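You operate a simulated robot arm through the tools that you are given. There is no shell and no other tool. Be economical: measure what you need, move in short steps, check, and stop when the job is done.

The job below is to be done with a simulated robot arm. You get a single attempt, and the scene is never put back.

Task
Put things in order on the island top by the mortar. At the end: the yellow candle stands where the clear jar with the orange lid stood; the brown walnut is in the blue bowl; the clear jar with the orange lid stands where the beige tall brush with black bristles stood; the beige tall brush with black bristles is on the beige small wooden board; whatever was shut is shut again. Leave all else as you found it, and nothing knocked over. Set down upright: tall brush with black bristles.

It is judged by the outcome, as a careful person would: the job done as asked, and still so three seconds after it is handed in. It fails if anything else is knocked over, pushed out of place, dropped, spilled or broken. Lids that push on must go on centred and level and be pressed home; caps that screw on are set level and turned clockwise until they are tight.

Robot
A 7-joint arm with a two-finger parallel gripper, fixed in place. Base frame: the origin is at the foot of the arm, x ahead of it, y to its left, z up; the work surface is at about z = 920. Readings come in mm, rad, newtons and seconds.
With the tool pointing down near the work surface it reaches from about 280 to 680 mm from the base axis. Its first joint turns from -1.152 to 1.152 rad. Payload 1.57 kg.
Tool frame: the origin (TCP) lies between the finger pads and is the grasp point; the fingertips stand 30 mm ahead of it; z points along the fingers, y is the line along which they close. The gripper opens to 110 mm. The fingers are 24 mm wide and 12 mm thick; the gripper's body (48 by 112 mm) begins 78 mm behind the TCP.
Orientation is that of the tool frame in the base frame, as a unit quaternion [w, x, y, z]. With the fingers straight down and closing along the base's y, the tool's x points along the base's -x, its y along +y and its z along -z.

Tools
- The arm moves only by the tool drive_tool. Its argument "plan" is a list of rows, each a list of 7 numbers: the shift along the tool's x, y, z in mm, then the turn, a rotation vector about the tool's x, y, z in rad, then the finger opening in mm, from 0 to 110. In form: [[x, y, z, wx, wy, wz, grip], ...]. A call has 1 to 10 rows; each row shifts and turns the commanded pose from where the row before left it, along the tool's axes as they then stand. A row lasts 0.2 s, in which the tool goes at most 50 mm and 0.15 rad; a call with a longer step from one row to the next is refused whole, and so is a gripper value outside its range. Where a pose cannot be reached the arm comes as near as it can. A force on the tool above 40 N (or 10 N above the force at the start of the call, whichever is more), or a blocked arm, ends the call early, and 0.2 s more pass. Each finger travels about 108 mm/s and halts on what it meets, pressing with about 33 N; the grip force reading is that of the motor and also rises with nothing between the fingers. The clock runs only during rows and for 0.2 s after the last one: add rows that do not move to give the fingers time. The reply holds the time, the measured pose of the TCP, the force on the tool along the base axes, the opening and the grip force, in the units named above and with some noise, with the torque about the TCP (base axes, N m) and any sound that the robot's microphone picked up, and new pictures: "views" is both (left out), scene, wrist or none.
- Cameras (640 x 400 px; columns grow to the right, rows downward): "scene" is fixed at [186.3, -403.7, 1421.9]; the picture's right is [0.63, -0.78, 0.00], its down [-0.37, -0.30, -0.88] and it looks along [0.69, 0.55, -0.48] (base axes); focal length 326 px, centre (320, 200). "wrist" rides on the gripper at [70, 16, -141] in the tool frame; the picture's right is [-0.23, 0.97, 0.00], its down [-0.86, -0.20, -0.48] and it looks along [-0.47, -0.11, 0.88] (tool axes); focal length 222 px, centre (320, 200). There is no depth. A picture from a camera that has moved, and an enlarged one, comes with that camera's place and axes in the base frame and with its lens. The place of the scene camera against the robot may be out by one fixed shift of up to 12 mm in any direction.
- enlarge(camera, box): a new picture of the part [left, top, right, bottom] of that camera's present view, enlarged. No time passes.
- job_done(): hands the job in; it is judged then, once.

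Work in short steps. Places have to be worked out from the pictures, the camera data and where the tool is seen: move nearer, look again, correct. Check each grasp and each placing, and mend what went wrong. You have 120 turns and 200 pictures in all, those below and enlarged ones among them. Open the gripper and draw the arm clear of the work before you hand the job in, unless the task says otherwise; then end with one line.

The tools are called as a command line: name --pt "numbers of a row" for each row, then --argument value for the rest, lists and objects as JSON in quotes. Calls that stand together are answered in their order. drive_tool: Moves the arm, as the interface text tells. Its arguments: {"type":"object","properties":{"plan":{"type":"array"},"views":{"type":"string","enum":["both","scene","wrist","none"]}},"required":["plan"]} The other tools are called the same way: enlarge (camera, box) takes an enlarged picture of a part of a camera's view; job_done () hands the job in.

At the start:

```text
t: 0.0
position: [404.3, -28.7, 1263.4]
orientation: [-0.001, -0.001, 1.0, 0.0]
wrist_force: [0.7, 0.2, 0.9]
torque: [0.02, 0.05, 0.01]
gripper_width: 110.1
finger_force: 0.1
```

scene: 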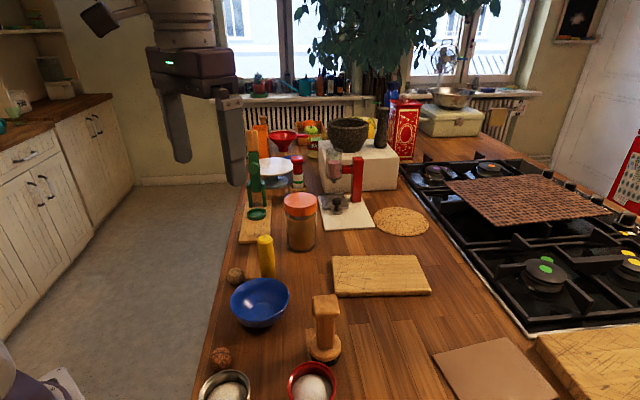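
wrist: 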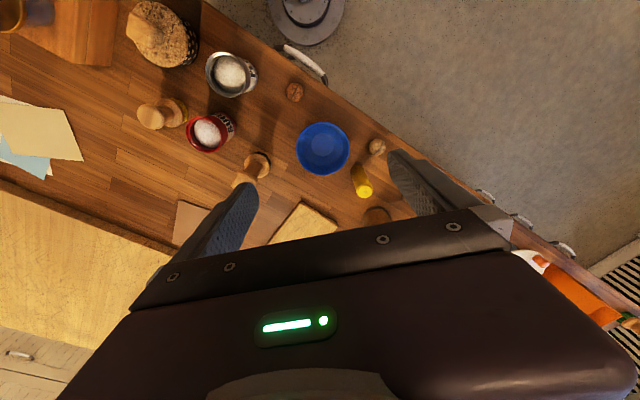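

I'll look at the scene more closely first to identify the objects.

enlarge --camera "scene" --box '[200, 200, 440, 400]'

enlarge --camera "scene" --box '[220, 90, 440, 250]'

enlarge --camera "wrist" --box '[80, 0, 460, 250]'

```text
2.00 times, centred on (320, 300) of scene
camera zoom: at [186.3, -403.7, 1421.9], right [0.63, -0.78, 0.0], down [-0.37, -0.3, -0.88], along [0.69, 0.55, -0.48], focal length 652 px, centre (320, 0)
```

zoom: 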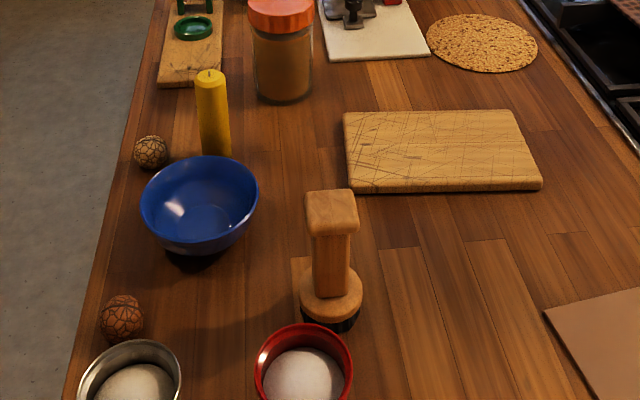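

```text
2.50 times, centred on (330, 170) of scene
camera zoom: at [186.3, -403.7, 1421.9], right [0.63, -0.78, 0.0], down [-0.37, -0.3, -0.88], along [0.69, 0.55, -0.48], focal length 815 px, centre (295, 275)
```

zoom: 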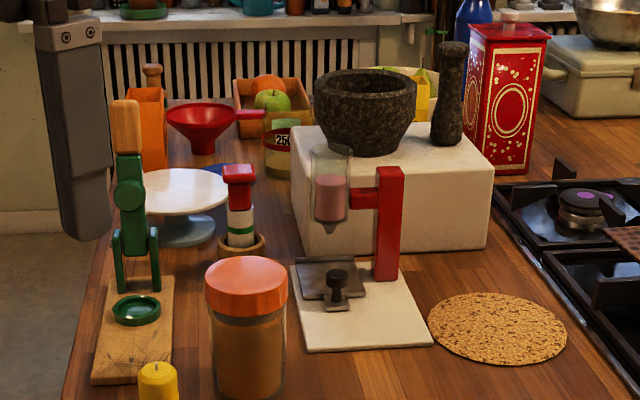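

```text
1.60 times, centred on (270, 125) of wrist
camera zoom: at [334.4, -12.9, 1404.9], right [0.23, 0.97, 0.0], down [0.86, -0.2, 0.48], along [0.47, -0.11, -0.88], focal length 355 px, centre (400, 320)
```

zoom: 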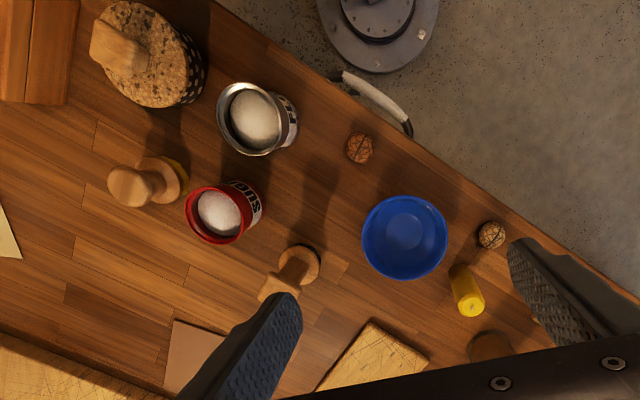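

The brush appears to stand near (477,-180) and to be about 126 mm tall. I'll move above it for a look, high enough to clear everything.

drive_tool --pt "-10 -30 16 0 0 0 110" --pt "-10 -30 16 0 0 0 110" --pt "-10 -30 16 0 0 0 110" --pt "-10 -30 16 0 0 0 110" --pt "-10 -30 16 0 0 0 110" --pt "0 0 0 0 0 0 110"

```text
t: 1.4
position: [456.4, -179.5, 1182.9]
orientation: [0.0, 0.0, 1.0, 0.0]
wrist_force: [-0.3, 0.9, 0.2]
torque: [-0.02, -0.01, 0.03]
gripper_width: 110.3
finger_force: 0.0
camera wrist: at [384.3, -163.3, 1323.9], right [0.23, 0.97, 0.0], down [0.85, -0.2, 0.48], along [0.47, -0.11, -0.88], focal length 222 px, centre (320, 200)
```

scene: 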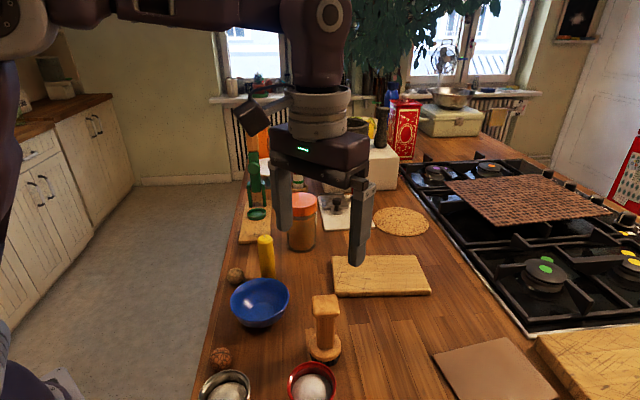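
wrist: 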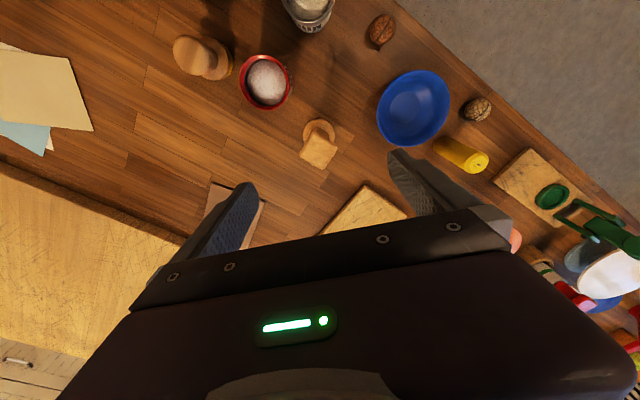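

enlarge --camera "wrist" --box '[240, 80, 400, 180]'

enlarge --camera "wrist" --box '[340, 0, 540, 200]'

```text
4.00 times, centred on (320, 130) of wrist
camera zoom: at [384.3, -163.3, 1323.9], right [0.23, 0.97, 0.0], down [0.85, -0.2, 0.48], along [0.47, -0.11, -0.88], focal length 888 px, centre (320, 480)
```

zoom: 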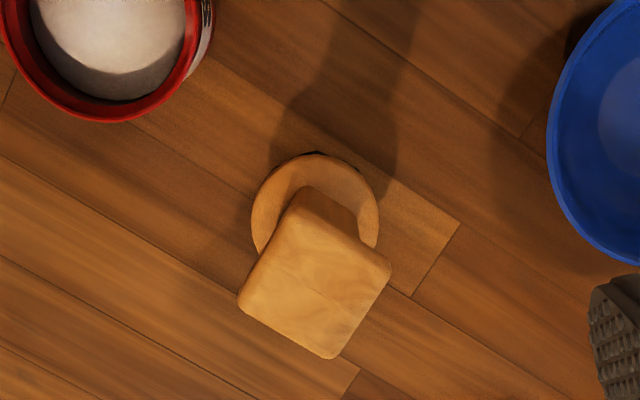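

```text
2.00 times, centred on (440, 100) of wrist
camera zoom: at [384.3, -163.3, 1323.9], right [0.23, 0.97, 0.0], down [0.85, -0.2, 0.48], along [0.47, -0.11, -0.88], focal length 444 px, centre (80, 400)
```

zoom: 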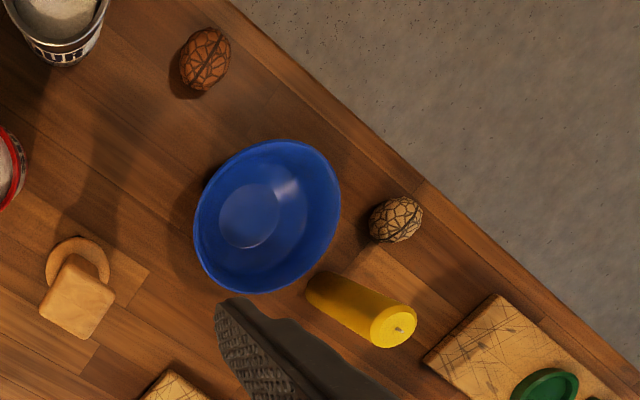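

The brush is at about (460,-182), with its handle block turned about 44°. I'll rotate to match and lower a bit, then check again.

drive_tool --pt "-3.6 -3 40 0 0 0 110" --pt "0 0 0 0 0 -0.13 110" --pt "0 0 0 0 0 -0.13 110" --pt "0 0 0 0 0 -0.13 110" --pt "0 0 0 0 0 -0.13 110" --pt "0 0 0 0 0 -0.13 90" --pt "0 0 0 0 0 -0.12 90" --pt "0 0 0 0 0 0 90"

```text
t: 3.2
position: [458.7, -182.3, 1143.8]
orientation: [0.0, -0.376, 0.926, 0.0]
wrist_force: [-0.3, -0.1, -0.6]
torque: [-0.02, -0.02, 0.04]
gripper_width: 90.2
finger_force: 0.1
camera wrist: at [396.2, -219.2, 1285.0], right [-0.52, 0.86, 0.0], down [0.75, 0.45, 0.48], along [0.41, 0.25, -0.88], focal length 222 px, centre (320, 200)
```

scene: 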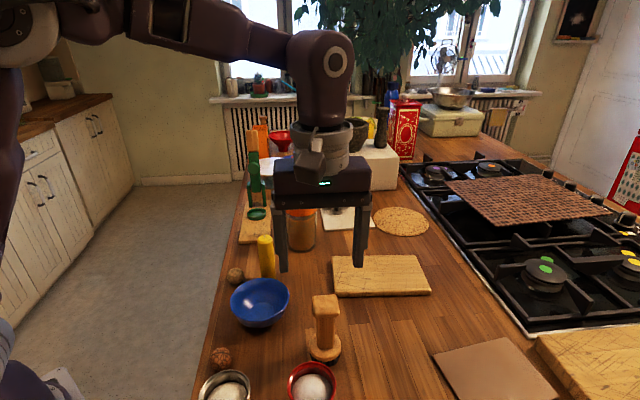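
wrist: 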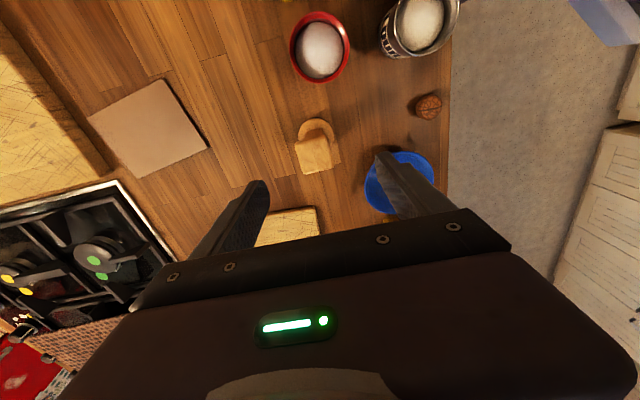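

enlarge --camera "wrist" --box '[240, 100, 400, 200]'

```text
4.00 times, centred on (320, 150) of wrist
camera zoom: at [396.2, -219.2, 1285.0], right [-0.52, 0.86, 0.0], down [0.75, 0.45, 0.48], along [0.41, 0.25, -0.88], focal length 888 px, centre (320, 400)
```

zoom: 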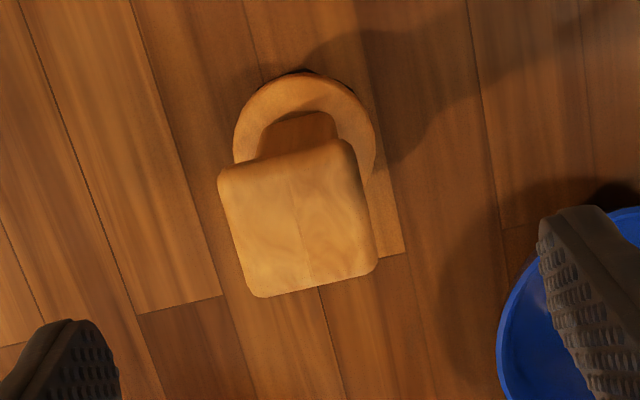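

Alignment is within a degree and the lateral offset is about 6 mm. I'll correct it, descend to the handle block and leave the fingers open for a check.

drive_tool --pt "0 -6.2 0 0 0 0 80" --pt "0 0 40 0 0 0 80" --pt "0 0 40 0 0 0 80" --pt "0 0 30 0 0 0 80" --pt "0 0 5 0 0 0 80"

```text
t: 4.4
position: [463.3, -185.5, 1029.5]
orientation: [0.0, -0.376, 0.927, 0.0]
wrist_force: [-0.2, 1.1, -0.2]
torque: [0.0, 0.05, 0.0]
gripper_width: 80.1
finger_force: 0.1
camera wrist: at [400.9, -223.2, 1169.6], right [-0.51, 0.86, 0.0], down [0.75, 0.45, 0.48], along [0.41, 0.25, -0.88], focal length 222 px, centre (320, 200)
```

scene: 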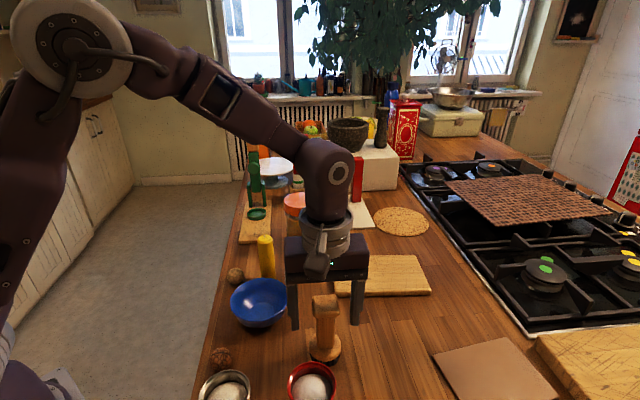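
wrist: 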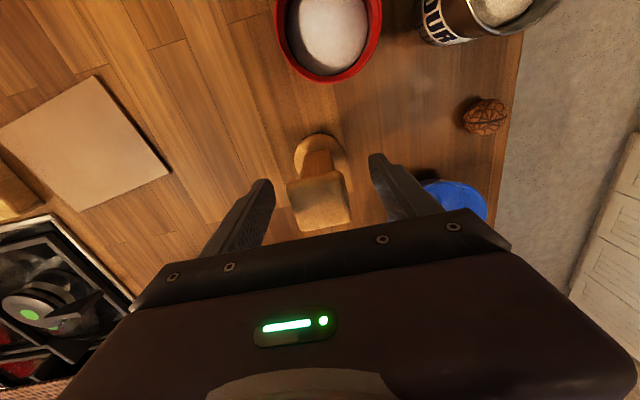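

The block lies centred between the fingers, so I'll close on it.

drive_tool --pt "0 0 0 0 0 0 50" --pt "0 0 0 0 0 0 30" --pt "0 0 0 0 0 0 20" --pt "0 0 0 0 0 0 20"

```text
t: 5.4
position: [464.0, -185.4, 1029.6]
orientation: [0.0, -0.375, 0.927, 0.0]
wrist_force: [0.5, -0.4, 0.4]
torque: [-0.03, 0.03, -0.01]
gripper_width: 39.3
finger_force: 32.9
camera wrist: at [401.0, -223.2, 1169.9], right [-0.51, 0.86, 0.0], down [0.75, 0.45, 0.48], along [0.41, 0.25, -0.88], focal length 222 px, centre (320, 200)
```

scene: 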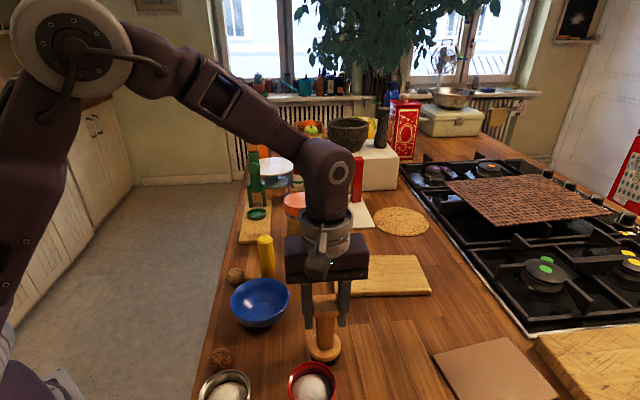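
wrist: 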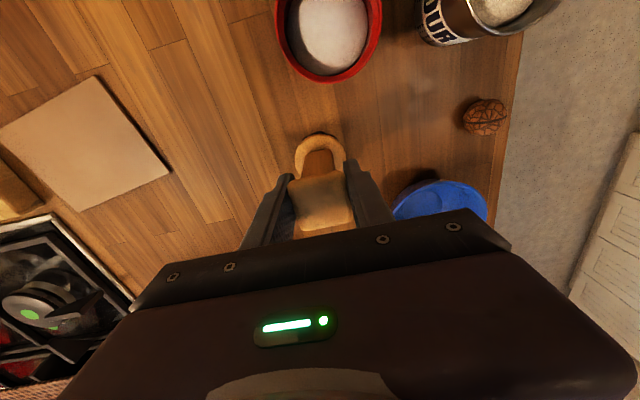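

Grip is firm. I'll lift 60 mm and look.

drive_tool --pt "0 0 -20 0 0 0 20" --pt "0 0 -40 0 0 0 20" --pt "0 0 -10 0 0 0 20"

```text
t: 6.2
position: [464.9, -185.5, 1100.5]
orientation: [0.0, -0.376, 0.927, 0.0]
wrist_force: [-0.7, 0.4, -0.7]
torque: [0.04, -0.02, 0.03]
gripper_width: 39.5
finger_force: 32.4
camera wrist: at [401.0, -223.6, 1240.2], right [-0.51, 0.86, 0.0], down [0.75, 0.45, 0.48], along [0.41, 0.25, -0.88], focal length 222 px, centre (320, 200)
```

scene: 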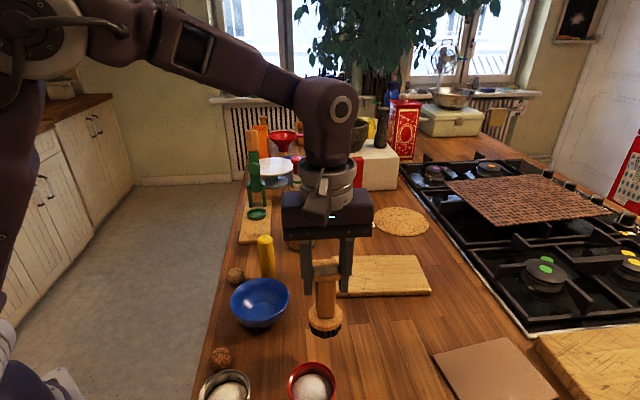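
wrist: 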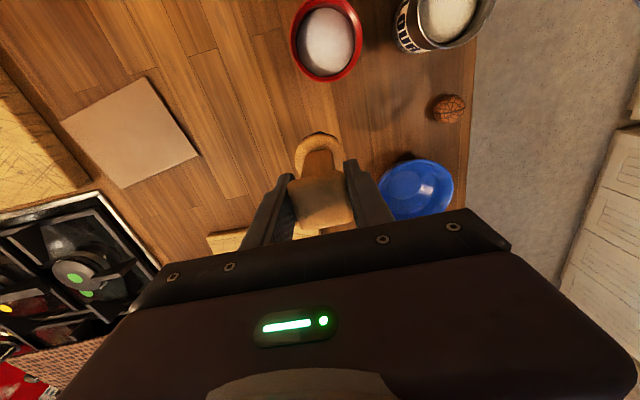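

Brush is held cleanly. I'll carry it toward the near-left part of the board and look before arriving.

drive_tool --pt "-34.3 -16 0 0 0 0 20" --pt "-34.3 -16 0 0 0 0 20" --pt "-34.3 -16 0 0 0 0 20" --pt "-34.3 -16 0 0 0 0 20" --pt "0 0 0 0 0 0 20"

```text
t: 7.4
position: [606.9, -136.2, 1099.5]
orientation: [-0.001, -0.375, 0.927, 0.0]
wrist_force: [-0.3, -0.2, -1.0]
torque: [0.01, 0.03, 0.04]
gripper_width: 39.4
finger_force: 32.7
camera wrist: at [544.3, -174.2, 1239.7], right [-0.51, 0.86, 0.0], down [0.75, 0.45, 0.48], along [0.41, 0.25, -0.88], focal length 222 px, centre (320, 200)
```

scene: 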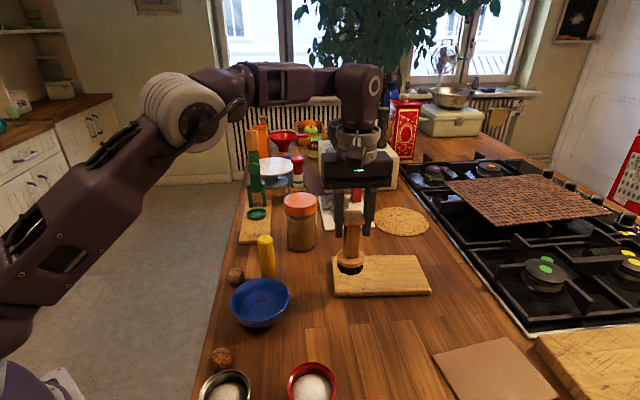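
wrist: 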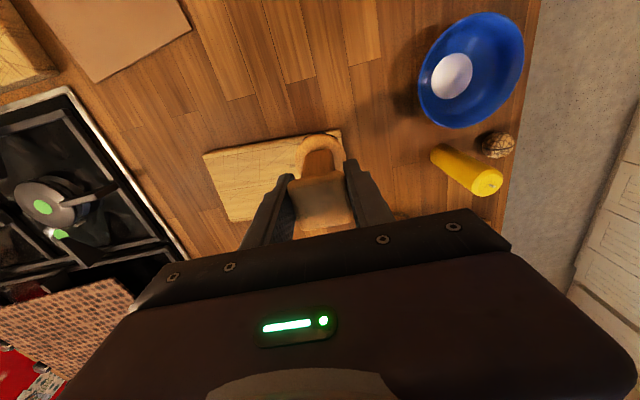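

Board's near-left corner is about (581,-120), so I'll aim for (645,-124), which leaves good margin. I'll move there and lower partway.

drive_tool --pt "-35.4 -18 0 0 0 0 20" --pt "0 0 20 0 0 0 20" --pt "0 0 18 0 0 0 20" --pt "0 0 0 0 0 0 20"

```text
t: 8.4
position: [644.5, -125.1, 1061.4]
orientation: [0.0, -0.375, 0.927, 0.0]
wrist_force: [-0.2, 0.7, -1.1]
torque: [-0.02, -0.03, -0.01]
gripper_width: 39.3
finger_force: 33.3
out of reach, approached as far as the arm can: row 1
camera wrist: at [582.1, -162.0, 1201.3], right [-0.51, 0.86, 0.0], down [0.75, 0.45, 0.48], along [0.41, 0.25, -0.88], focal length 222 px, centre (320, 200)
```

scene: 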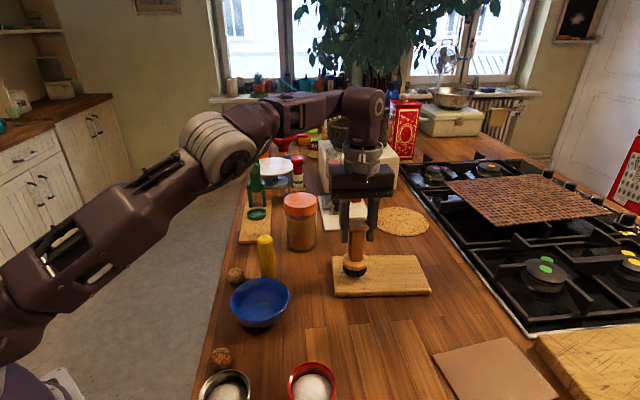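
wrist: 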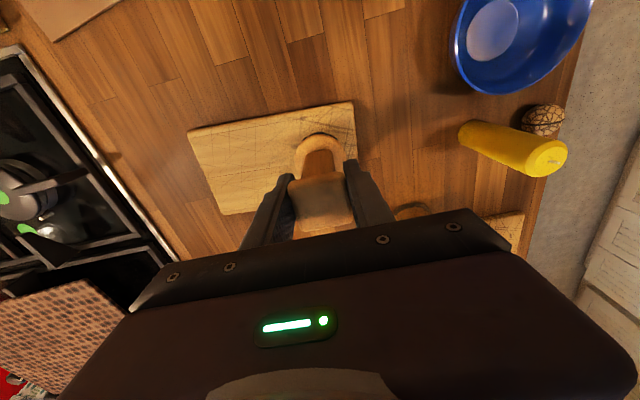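

Over the board now with a good margin. Lowering in small steps to feel for contact.

drive_tool --pt "0 0 5 0 0 0 20" --pt "0 0 5 0 0 0 20" --pt "0 0 0 0 0 0 20" --views "scene"

```text
t: 9.2
position: [644.6, -124.8, 1050.9]
orientation: [0.0, -0.376, 0.927, 0.0]
wrist_force: [0.4, -0.9, -1.1]
torque: [-0.01, -0.02, 0.02]
gripper_width: 39.6
finger_force: 32.8
```

scene: 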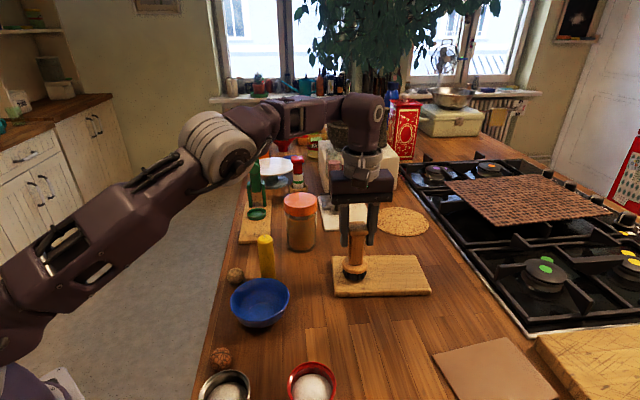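

No contact yet, so I'll continue in 2 mm steps.

drive_tool --pt "0 0 2 0 0 0 20" --pt "0 0 2 0 0 0 20" --pt "0 0 0 0 0 0 20" --views "none"

enlarge --camera "scene" --box '[310, 220, 430, 310]'

```text
t: 10.0
position: [644.4, -125.0, 1047.2]
orientation: [0.0, -0.376, 0.927, 0.0]
wrist_force: [0.5, 0.1, -1.2]
torque: [-0.01, 0.0, 0.01]
gripper_width: 39.5
finger_force: 33.1
```

```text
4.44 times, centred on (370, 265) of scene
camera zoom: at [186.3, -403.7, 1421.9], right [0.63, -0.78, 0.0], down [-0.37, -0.3, -0.88], along [0.69, 0.55, -0.48], focal length 1449 px, centre (98, -89)
```

zoom: 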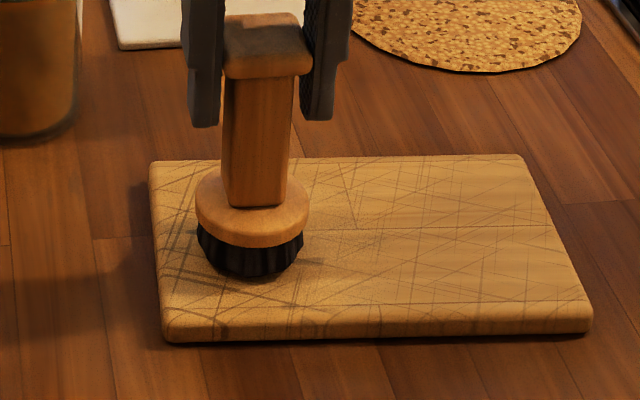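

drive_tool --pt "0 0 1.5 0 0 0 20" --pt "0 0 1.5 0 0 0 20" --pt "0 0 0 0 0 0 20" --views "none"

drive_tool --pt "0 0 1.5 0 0 0 20" --pt "0 0 0 0 0 0 20" --views "none"

```text
t: 10.8
position: [643.7, -125.2, 1044.5]
orientation: [0.0, -0.375, 0.927, 0.0]
wrist_force: [-0.3, 0.4, 5.2]
torque: [0.1, 0.01, -0.02]
gripper_width: 39.1
finger_force: 33.0
```

```text
t: 11.4
position: [643.2, -124.4, 1044.8]
orientation: [0.002, -0.376, 0.927, -0.001]
wrist_force: [0.1, -1.0, 26.2]
torque: [0.2, 0.03, -0.03]
gripper_width: 39.4
finger_force: 33.4
```

Contact at about z=1044.6 (upward force). I'll relieve 1 mm, then open slowly.

drive_tool --pt "0 0 -1.5 0 0 0 20" --pt "0 0 0 0 0 0 40" --pt "0 0 0 0 0 0 50" --pt "0 0 0 0 0 0 70" --pt "0 0 0 0 0 0 80"

```text
t: 12.6
position: [644.8, -123.6, 1044.6]
orientation: [0.0, -0.375, 0.927, 0.0]
wrist_force: [0.1, 0.2, -0.1]
torque: [-0.01, 0.01, -0.03]
gripper_width: 79.9
finger_force: 0.0
camera wrist: at [581.6, -161.9, 1185.1], right [-0.52, 0.86, 0.0], down [0.75, 0.45, 0.48], along [0.41, 0.25, -0.88], focal length 222 px, centre (320, 200)
```

scene: 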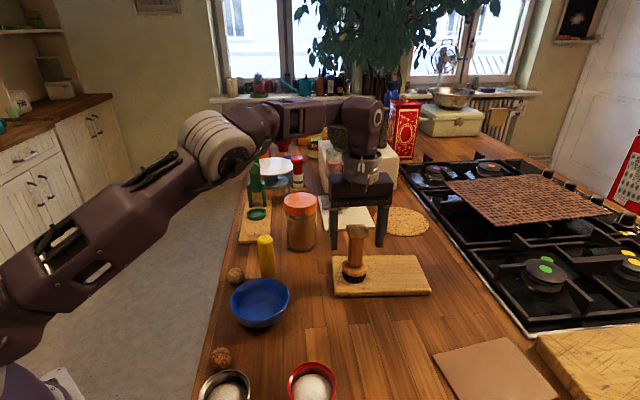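
wrist: 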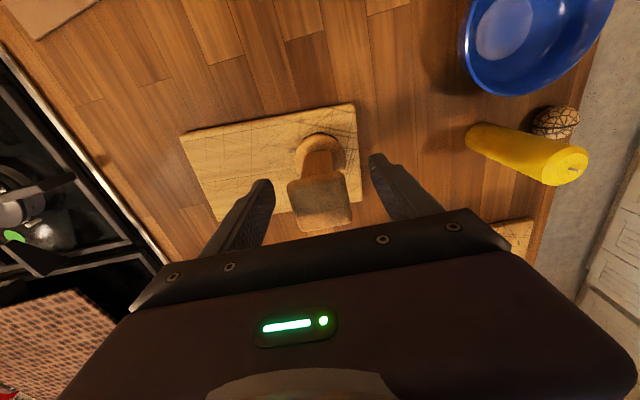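

Brush stands on the board. I'll rise, back away, and zoom on the jar.

drive_tool --pt "0 0 -40 0 0 0 80" --pt "0 0 -35 0 0 0 80" --pt "20 20 0 0 0 0 110" --pt "10 40 0 0 0 0 110" --pt "0 0 0 0 0 0 110"

enlarge --camera "scene" --box '[220, 180, 380, 280]'

```text
t: 13.8
position: [570.7, -101.4, 1119.4]
orientation: [0.001, -0.375, 0.927, -0.001]
wrist_force: [-0.6, 0.0, 0.1]
torque: [0.02, 0.03, 0.01]
gripper_width: 110.1
finger_force: 0.0
out of reach, approached as far as the arm can: row 2
camera wrist: at [508.9, -139.7, 1259.9], right [-0.51, 0.86, 0.0], down [0.75, 0.45, 0.48], along [0.41, 0.25, -0.88], focal length 222 px, centre (320, 200)
```

scene: 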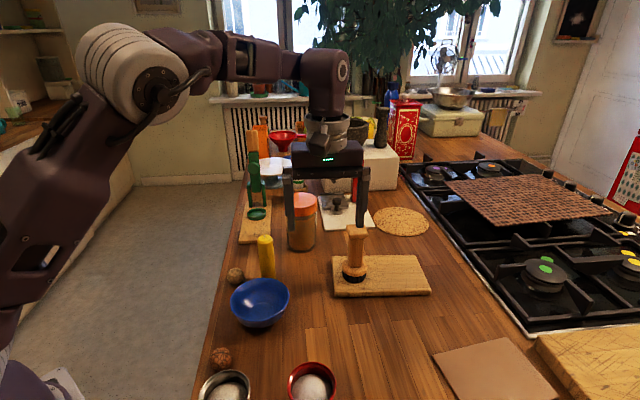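
wrist: 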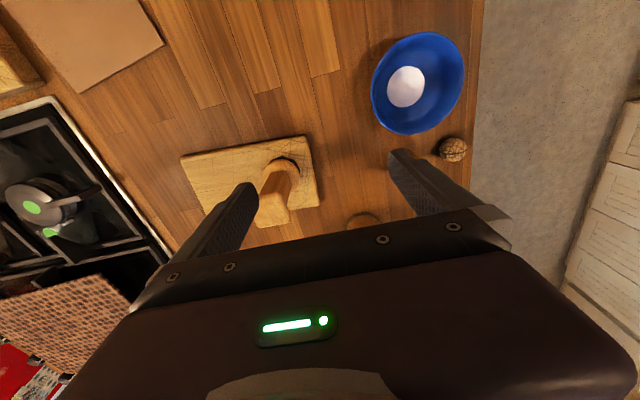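

```text
4.00 times, centred on (300, 230) of scene
camera zoom: at [186.2, -403.7, 1421.9], right [0.63, -0.78, 0.0], down [-0.37, -0.3, -0.88], along [0.69, 0.55, -0.48], focal length 1304 px, centre (400, 80)
```

zoom: 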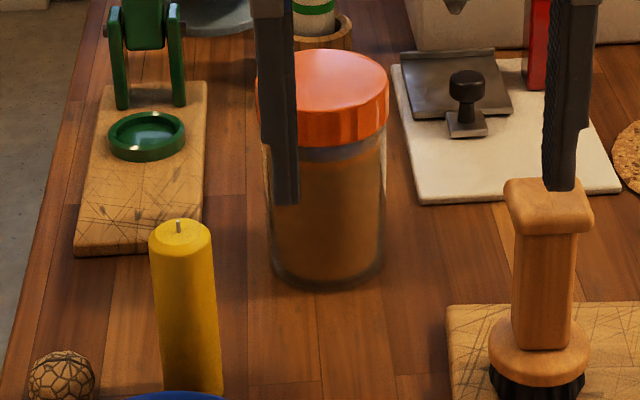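

Jar is at about (680,62), near the reach limit, with its lid top at about 1049. I'll rotate so the fingers close tangentially and go to a spot radially inside it, then approach horizontally.

drive_tool --pt "0 0 0 0 0 0.136 110" --pt "0 0 0 0 0 0.136 110" --pt "0 0 0 0 0 0.136 110" --pt "0 0 0 0 0 0.136 110" --pt "0 0 0 0 0 0.136 110" --pt "-13.2 38.1 0 0 0 0 110" --pt "-13.2 38.1 0 0 0 0 110" --pt "-13.2 38.1 0 0 0 0 110" --pt "-13.2 38.1 0 0 0 0 110" --pt "0 0 0 0 0 0 110"

enlarge --camera "scene" --box '[220, 180, 380, 280]'

```text
t: 16.0
position: [610.4, 56.0, 1119.2]
orientation: [0.0, -0.045, 0.999, 0.0]
wrist_force: [-0.1, -0.2, -0.5]
torque: [0.03, -0.04, -0.03]
gripper_width: 109.9
finger_force: 0.2
camera wrist: at [539.0, 65.0, 1259.7], right [0.14, 0.99, 0.0], down [0.87, -0.12, 0.48], along [0.47, -0.07, -0.88], focal length 222 px, centre (320, 200)
```

scene: 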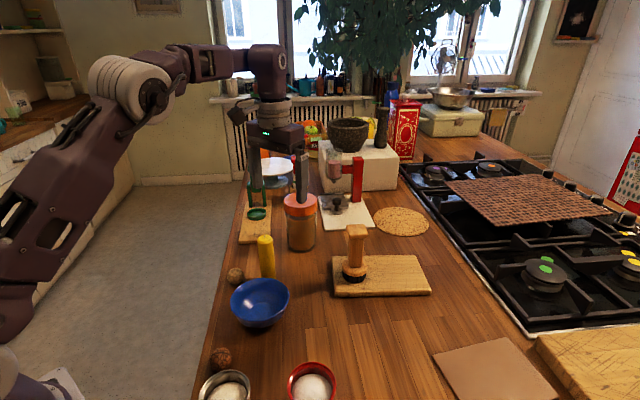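
wrist: 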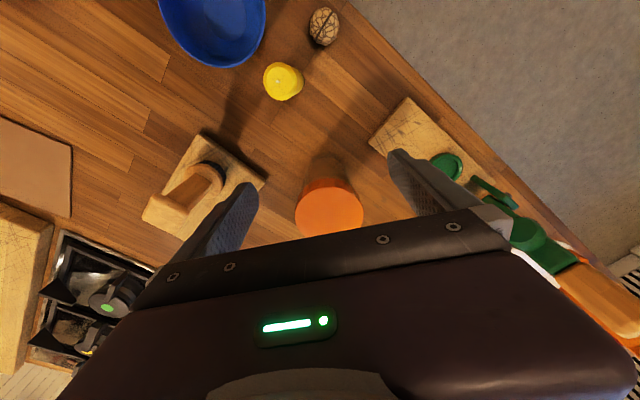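

```text
4.00 times, centred on (300, 230) of scene
camera zoom: at [186.3, -403.6, 1421.9], right [0.63, -0.78, 0.0], down [-0.37, -0.3, -0.88], along [0.69, 0.55, -0.48], focal length 1304 px, centre (400, 80)
```

zoom: 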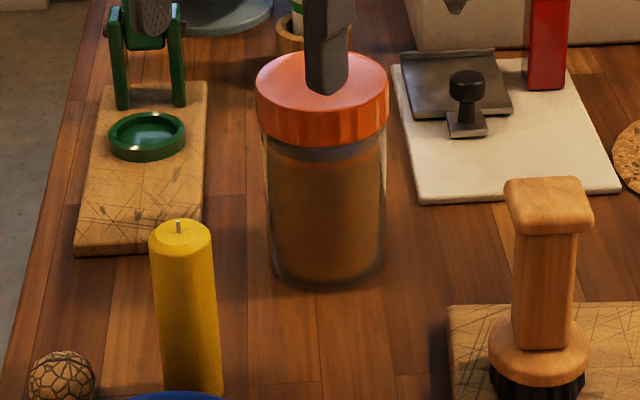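

enlarge --camera "wrist" --box '[240, 130, 400, 250]'

```text
3.33 times, centred on (320, 190) of wrist
camera zoom: at [539.0, 65.0, 1259.7], right [0.14, 0.99, 0.0], down [0.87, -0.12, 0.48], along [0.47, -0.07, -0.88], focal length 740 px, centre (320, 233)
```

zoom: 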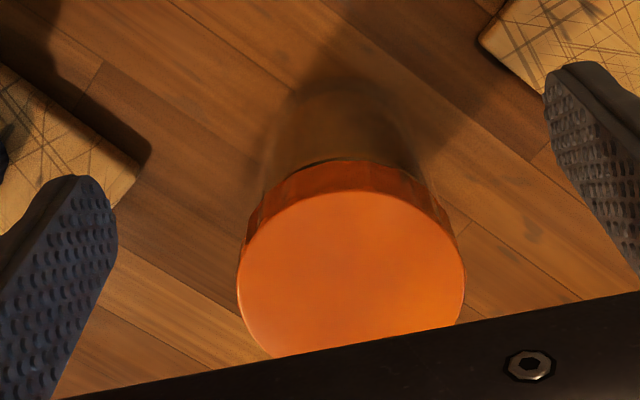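

Wrist view gives the jar at about (675,59), with a lid about 77 mm across. I'll descend on its near side with the fingers open, at bearing line.

drive_tool --pt "3 -2.5 30 0 0 0 110" --pt "0 0 40 0 0 0 110" --pt "0 0 40 0 0 0 110" --pt "0 0 22 0 0 0 110" --pt "0 0 0 0 0 0 110"

enlarge --camera "scene" --box '[220, 160, 380, 260]'

```text
t: 17.2
position: [607.7, 51.9, 986.1]
orientation: [0.0, -0.046, 0.999, 0.001]
wrist_force: [-0.1, -0.3, -0.3]
torque: [0.02, 0.0, -0.02]
gripper_width: 109.8
finger_force: 0.1
camera wrist: at [536.1, 60.5, 1126.7], right [0.14, 0.99, 0.0], down [0.87, -0.12, 0.48], along [0.47, -0.07, -0.88], focal length 222 px, centre (320, 200)
```

scene: 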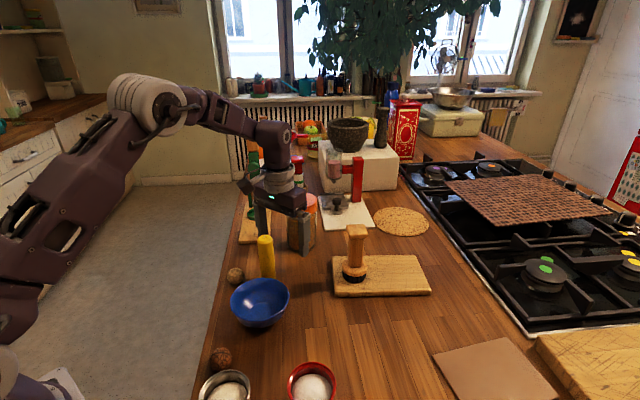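
wrist: 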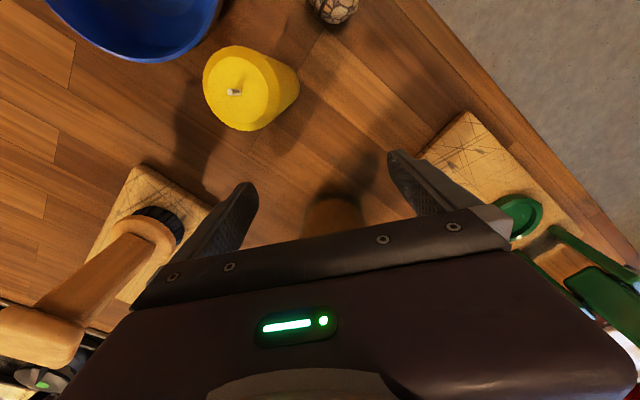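

```text
4.00 times, centred on (300, 210) of scene
camera zoom: at [186.3, -403.7, 1421.9], right [0.63, -0.78, 0.0], down [-0.37, -0.3, -0.88], along [0.69, 0.55, -0.48], focal length 1304 px, centre (400, 160)
```

zoom: 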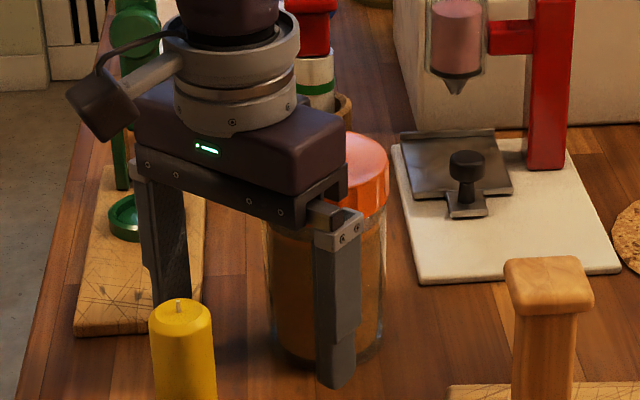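

Fingers are low and clear. I'll slide outward about 66 mm in small rows so the fingers straddle the jar body, under the force guard.

drive_tool --pt "-15 2.5 0 0 0 0 110" --pt "-15 0 0 0 0 0 110" --pt "-12 0 0 0 0 0 110" --pt "-12 0 0 0 0 0 110" --pt "-12 0 0 0 0 0 110" --pt "0 0 0 0 0 0 110"

enlarge --camera "scene" --box '[220, 160, 380, 260]'

```text
t: 18.6
position: [673.7, 59.7, 986.4]
orientation: [0.0, -0.046, 0.999, 0.0]
wrist_force: [-0.5, -0.1, -0.6]
torque: [0.03, -0.01, -0.01]
gripper_width: 110.2
finger_force: 0.1
camera wrist: at [601.4, 69.6, 1127.3], right [0.14, 0.99, 0.0], down [0.87, -0.12, 0.48], along [0.47, -0.07, -0.88], focal length 222 px, centre (320, 200)
```

scene: 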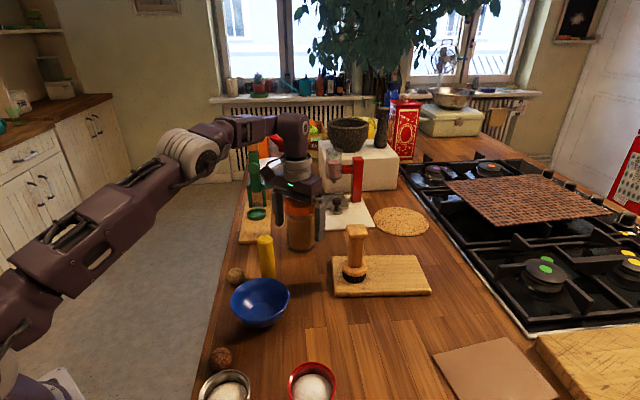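
wrist: 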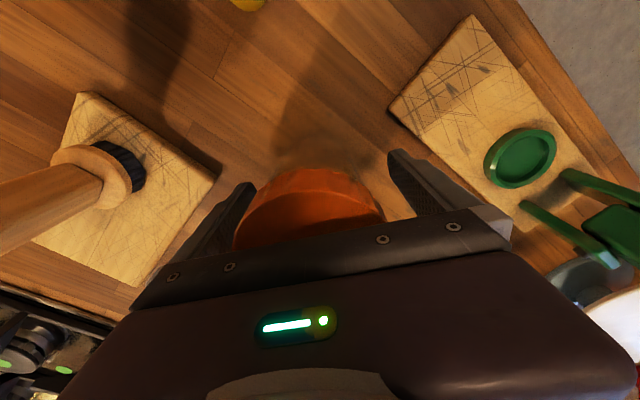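

```text
4.00 times, centred on (300, 210) of scene
camera zoom: at [186.3, -403.7, 1421.9], right [0.63, -0.78, 0.0], down [-0.37, -0.3, -0.88], along [0.69, 0.55, -0.48], focal length 1304 px, centre (400, 160)
```

zoom: 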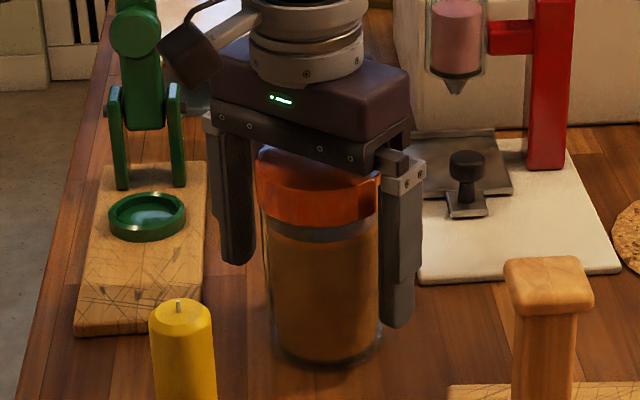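

The fingers straddle the jar. Before closing I need to know whether they would bear on the glass or on the wider lid, so I'll zoom on them.

enlarge --camera "scene" --box '[268, 180, 332, 220]'

enlarge --camera "wrist" --box '[200, 130, 440, 280]'

```text
10.00 times, centred on (300, 200) of scene
camera zoom: at [186.3, -403.7, 1421.9], right [0.63, -0.78, 0.0], down [-0.37, -0.3, -0.88], along [0.69, 0.55, -0.48], focal length 3261 px, centre (520, 200)
```

zoom: 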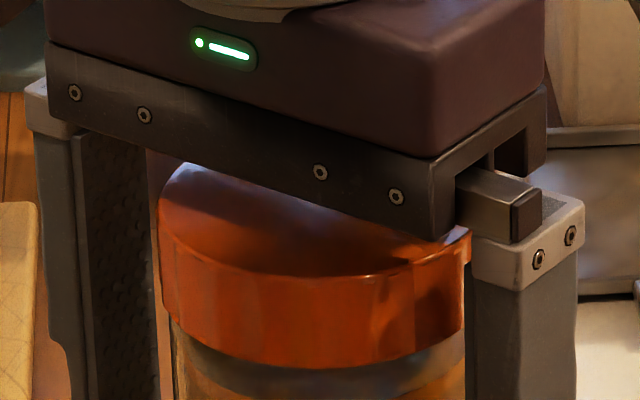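

```text
2.67 times, centred on (320, 205) of wrist
camera zoom: at [601.4, 69.6, 1127.3], right [0.14, 0.99, 0.0], down [0.87, -0.12, 0.48], along [0.47, -0.07, -0.88], focal length 592 px, centre (320, 187)
```

zoom: 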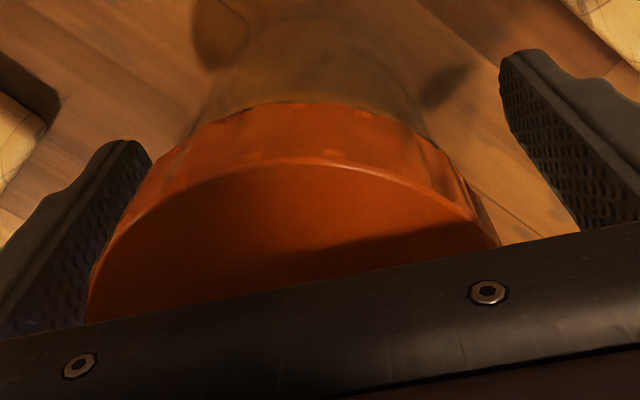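

The lid (about 80 mm) is wider than the glass and the finger faces are straight, so they will clamp on the lid rim. I'll close gently and then test with a tiny lift to see whether jar and lid come up as one.

drive_tool --pt "0 0 0 0 0 0 100" --pt "0 0 0 0 0 0 92" --pt "0 0 0 0 0 0 86" --pt "0 0 0 0 0 0 80" --pt "0 0 0 0 0 0 74" --pt "0 0 0 0 0 0 68" --pt "0 0 0 0 0 0 65"

enlarge --camera "scene" --box '[260, 180, 356, 260]'

```text
t: 20.2
position: [673.1, 59.3, 987.8]
orientation: [0.0, -0.045, 0.999, 0.0]
wrist_force: [0.6, 0.4, 0.6]
torque: [0.14, 0.06, 0.01]
gripper_width: 73.9
finger_force: 33.3
camera wrist: at [601.4, 69.7, 1127.3], right [0.14, 0.99, 0.0], down [0.87, -0.12, 0.48], along [0.47, -0.07, -0.88], focal length 222 px, centre (320, 200)
```

scene: 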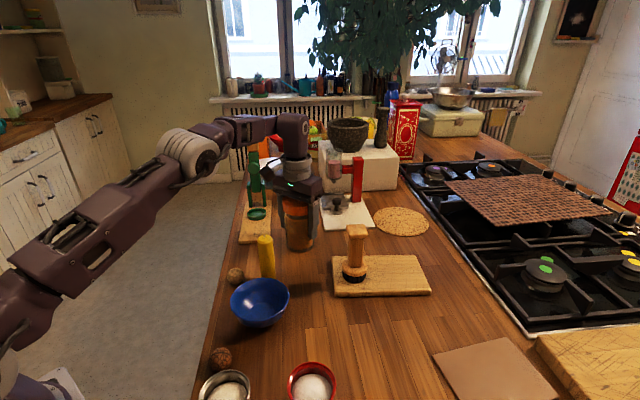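
wrist: 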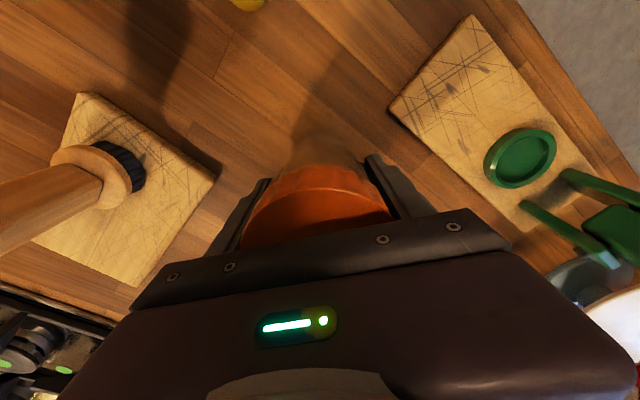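

```text
5.00 times, centred on (308, 220) of scene
camera zoom: at [186.3, -403.7, 1421.9], right [0.63, -0.78, 0.0], down [-0.37, -0.3, -0.88], along [0.69, 0.55, -0.48], focal length 1630 px, centre (380, 100)
```

zoom: 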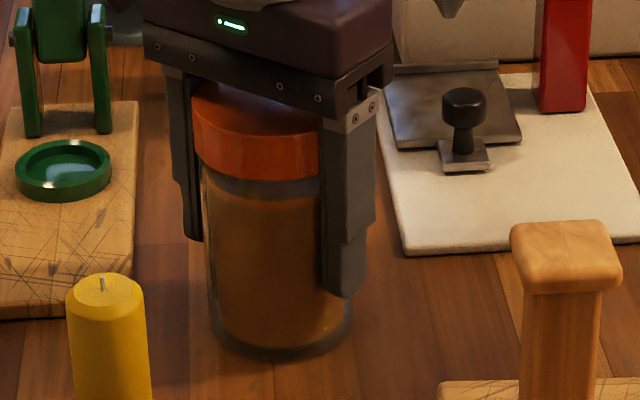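

Closed at 74 mm. Test lift of 4 mm.

drive_tool --pt "0 0 -2 0 0 0 65" --pt "0 0 -2 0 0 0 65" --pt "0 0 0 0 0 0 65" --views "none"

enlarge --camera "scene" --box '[260, 180, 356, 260]'

```text
t: 21.0
position: [675.0, 60.8, 990.6]
orientation: [0.0, -0.045, 0.999, 0.0]
wrist_force: [-0.5, 0.3, -4.7]
torque: [-0.01, 0.05, 0.0]
gripper_width: 74.2
finger_force: 32.8
```

```text
5.00 times, centred on (308, 220) of scene
camera zoom: at [186.4, -403.6, 1421.9], right [0.63, -0.78, 0.0], down [-0.37, -0.3, -0.88], along [0.69, 0.55, -0.48], focal length 1630 px, centre (380, 100)
```

zoom: 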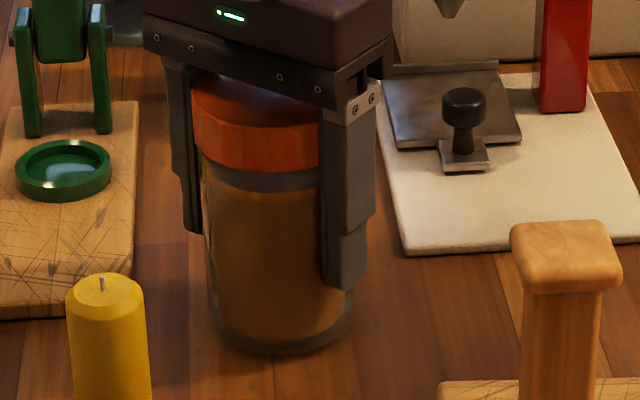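

The whole jar rose as one (4.7 N, no gap at the lid). I'll lift another 16 mm slowly and check again.

drive_tool --pt "0 0 -4 0 0 0 65" --pt "0 0 -4 0 0 0 65" --pt "0 0 -4 0 0 0 65" --pt "0 0 -4 0 0 0 65" --pt "0 0 0 0 0 0 65" --views "none"

enlarge --camera "scene" --box '[260, 180, 356, 260]'

```text
t: 22.2
position: [673.3, 60.7, 1008.2]
orientation: [0.0, -0.046, 0.999, 0.0]
wrist_force: [-0.3, -0.6, -5.3]
torque: [0.01, 0.04, 0.03]
gripper_width: 74.3
finger_force: 33.2
```

```text
5.00 times, centred on (308, 220) of scene
camera zoom: at [186.4, -403.6, 1421.9], right [0.63, -0.78, 0.0], down [-0.37, -0.3, -0.88], along [0.69, 0.55, -0.48], focal length 1630 px, centre (380, 100)
```

zoom: 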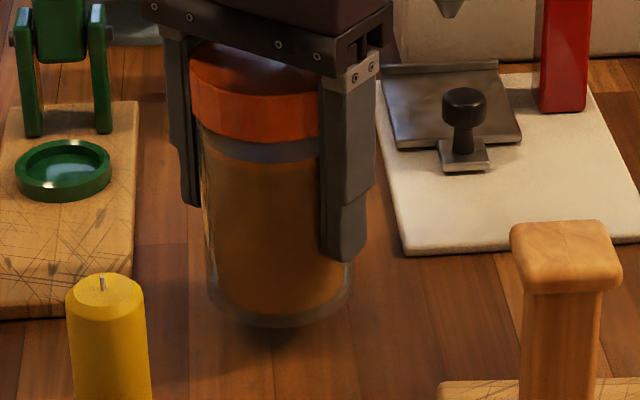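

Holding well. I'll carry it slowly between candle and brush to (600,-25), lifting slightly more.

drive_tool --pt "10 -6 -3 0 0 0 65" --pt "15 -15 -3 0 0 0 65" --pt "16 -16 -3 0 0 0 65" --pt "16 -16 -3 0 0 0 65" --pt "15 -15 -3 0 0 0 65" --pt "9 -10 -3 0 0 0 65" --pt "0 0 0 0 0 0 65"

```text
t: 23.8
position: [600.6, -24.1, 1025.2]
orientation: [0.001, -0.045, 0.999, 0.0]
wrist_force: [-0.2, 0.5, -3.3]
torque: [0.01, 0.0, 0.02]
gripper_width: 74.0
finger_force: 33.2
camera wrist: at [527.8, -14.7, 1165.8], right [0.14, 0.99, 0.0], down [0.87, -0.12, 0.48], along [0.47, -0.07, -0.88], focal length 222 px, centre (320, 200)
```

scene: 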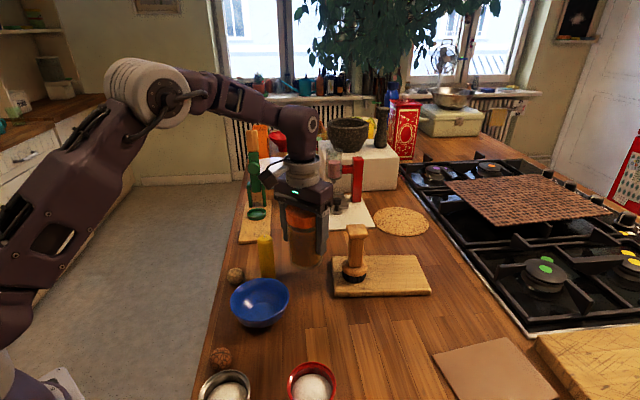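
wrist: 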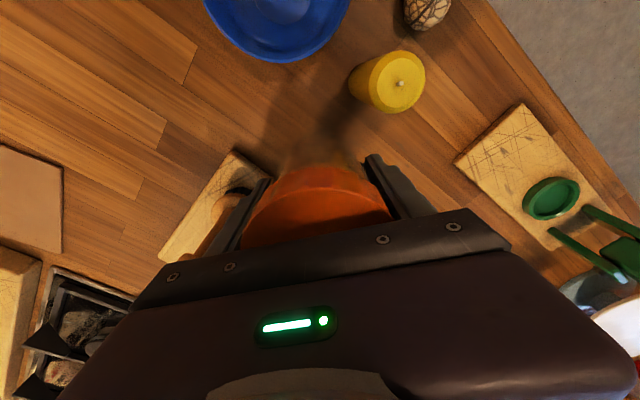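

Still good. Continuing to about (530,-110).

drive_tool --pt "14 -9 -1 0 0 0 65" --pt "14 -13 -1 0 0 0 65" --pt "14 -15 0 0 0 0 65" --pt "14 -15 0 0 0 0 65" --pt "12 -15 0 0 0 0 65" --pt "9 -12 0 0 0 0 65" --pt "0 0 0 0 0 0 65"

```text
t: 25.4
position: [528.0, -110.3, 1027.4]
orientation: [0.0, -0.045, 0.999, 0.0]
wrist_force: [-0.7, -0.7, -4.2]
torque: [-0.03, 0.01, 0.02]
gripper_width: 73.7
finger_force: 33.3
camera wrist: at [457.9, -101.2, 1167.7], right [0.14, 0.99, 0.0], down [0.87, -0.12, 0.48], along [0.47, -0.07, -0.88], focal length 222 px, centre (320, 200)
```

scene: 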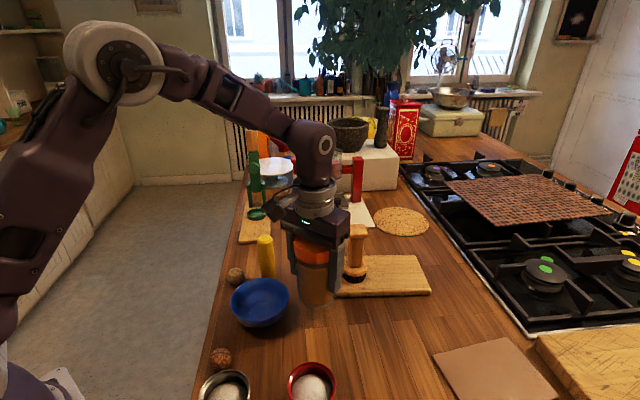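
wrist: 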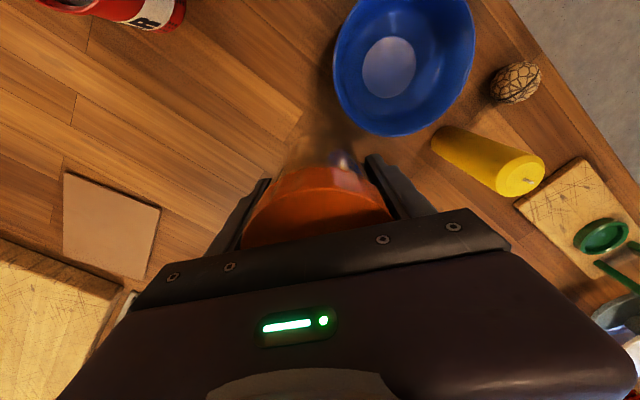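

drive_tool --pt "14.4 -13.9 0 0 0 0 65" --pt "14.4 -13.9 0 0 0 0 65" --pt "14.4 -13.9 0 0 0 0 65" --pt "14.4 -13.9 0 0 0 0 65" --pt "14.4 -13.9 0 0 0 -0.05 65" --pt "0 0 0 0 0 -0.12 65" --pt "0 0 0 0 0 -0.12 65" --pt "0 0 0 0 0 -0.12 65" --pt "0 0 0 0 0 -0.12 65" --pt "0 0 0 0 0 -0.08 65"

```text
t: 27.6
position: [464.6, -186.9, 1027.3]
orientation: [0.0, -0.344, 0.939, 0.0]
wrist_force: [-0.6, 0.1, -4.0]
torque: [-0.03, 0.03, 0.02]
gripper_width: 74.3
finger_force: 33.1
camera wrist: at [399.9, -219.2, 1167.8], right [-0.46, 0.89, 0.0], down [0.78, 0.4, 0.48], along [0.43, 0.22, -0.88], focal length 222 px, centre (320, 200)
```

scene: 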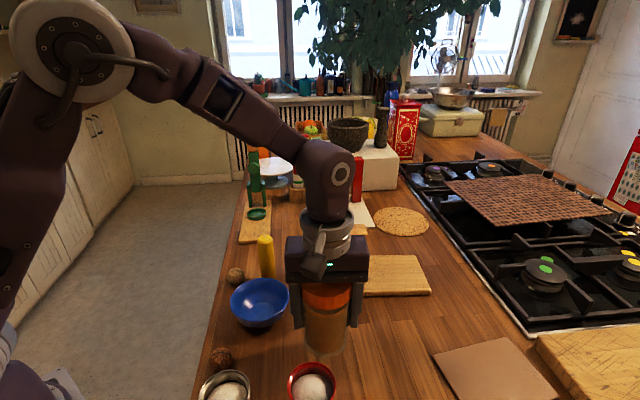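
wrist: 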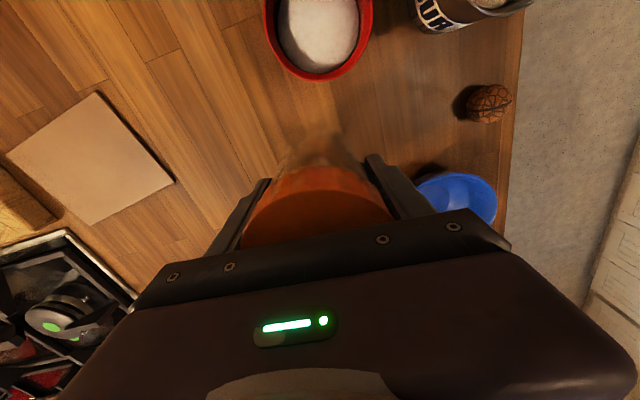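

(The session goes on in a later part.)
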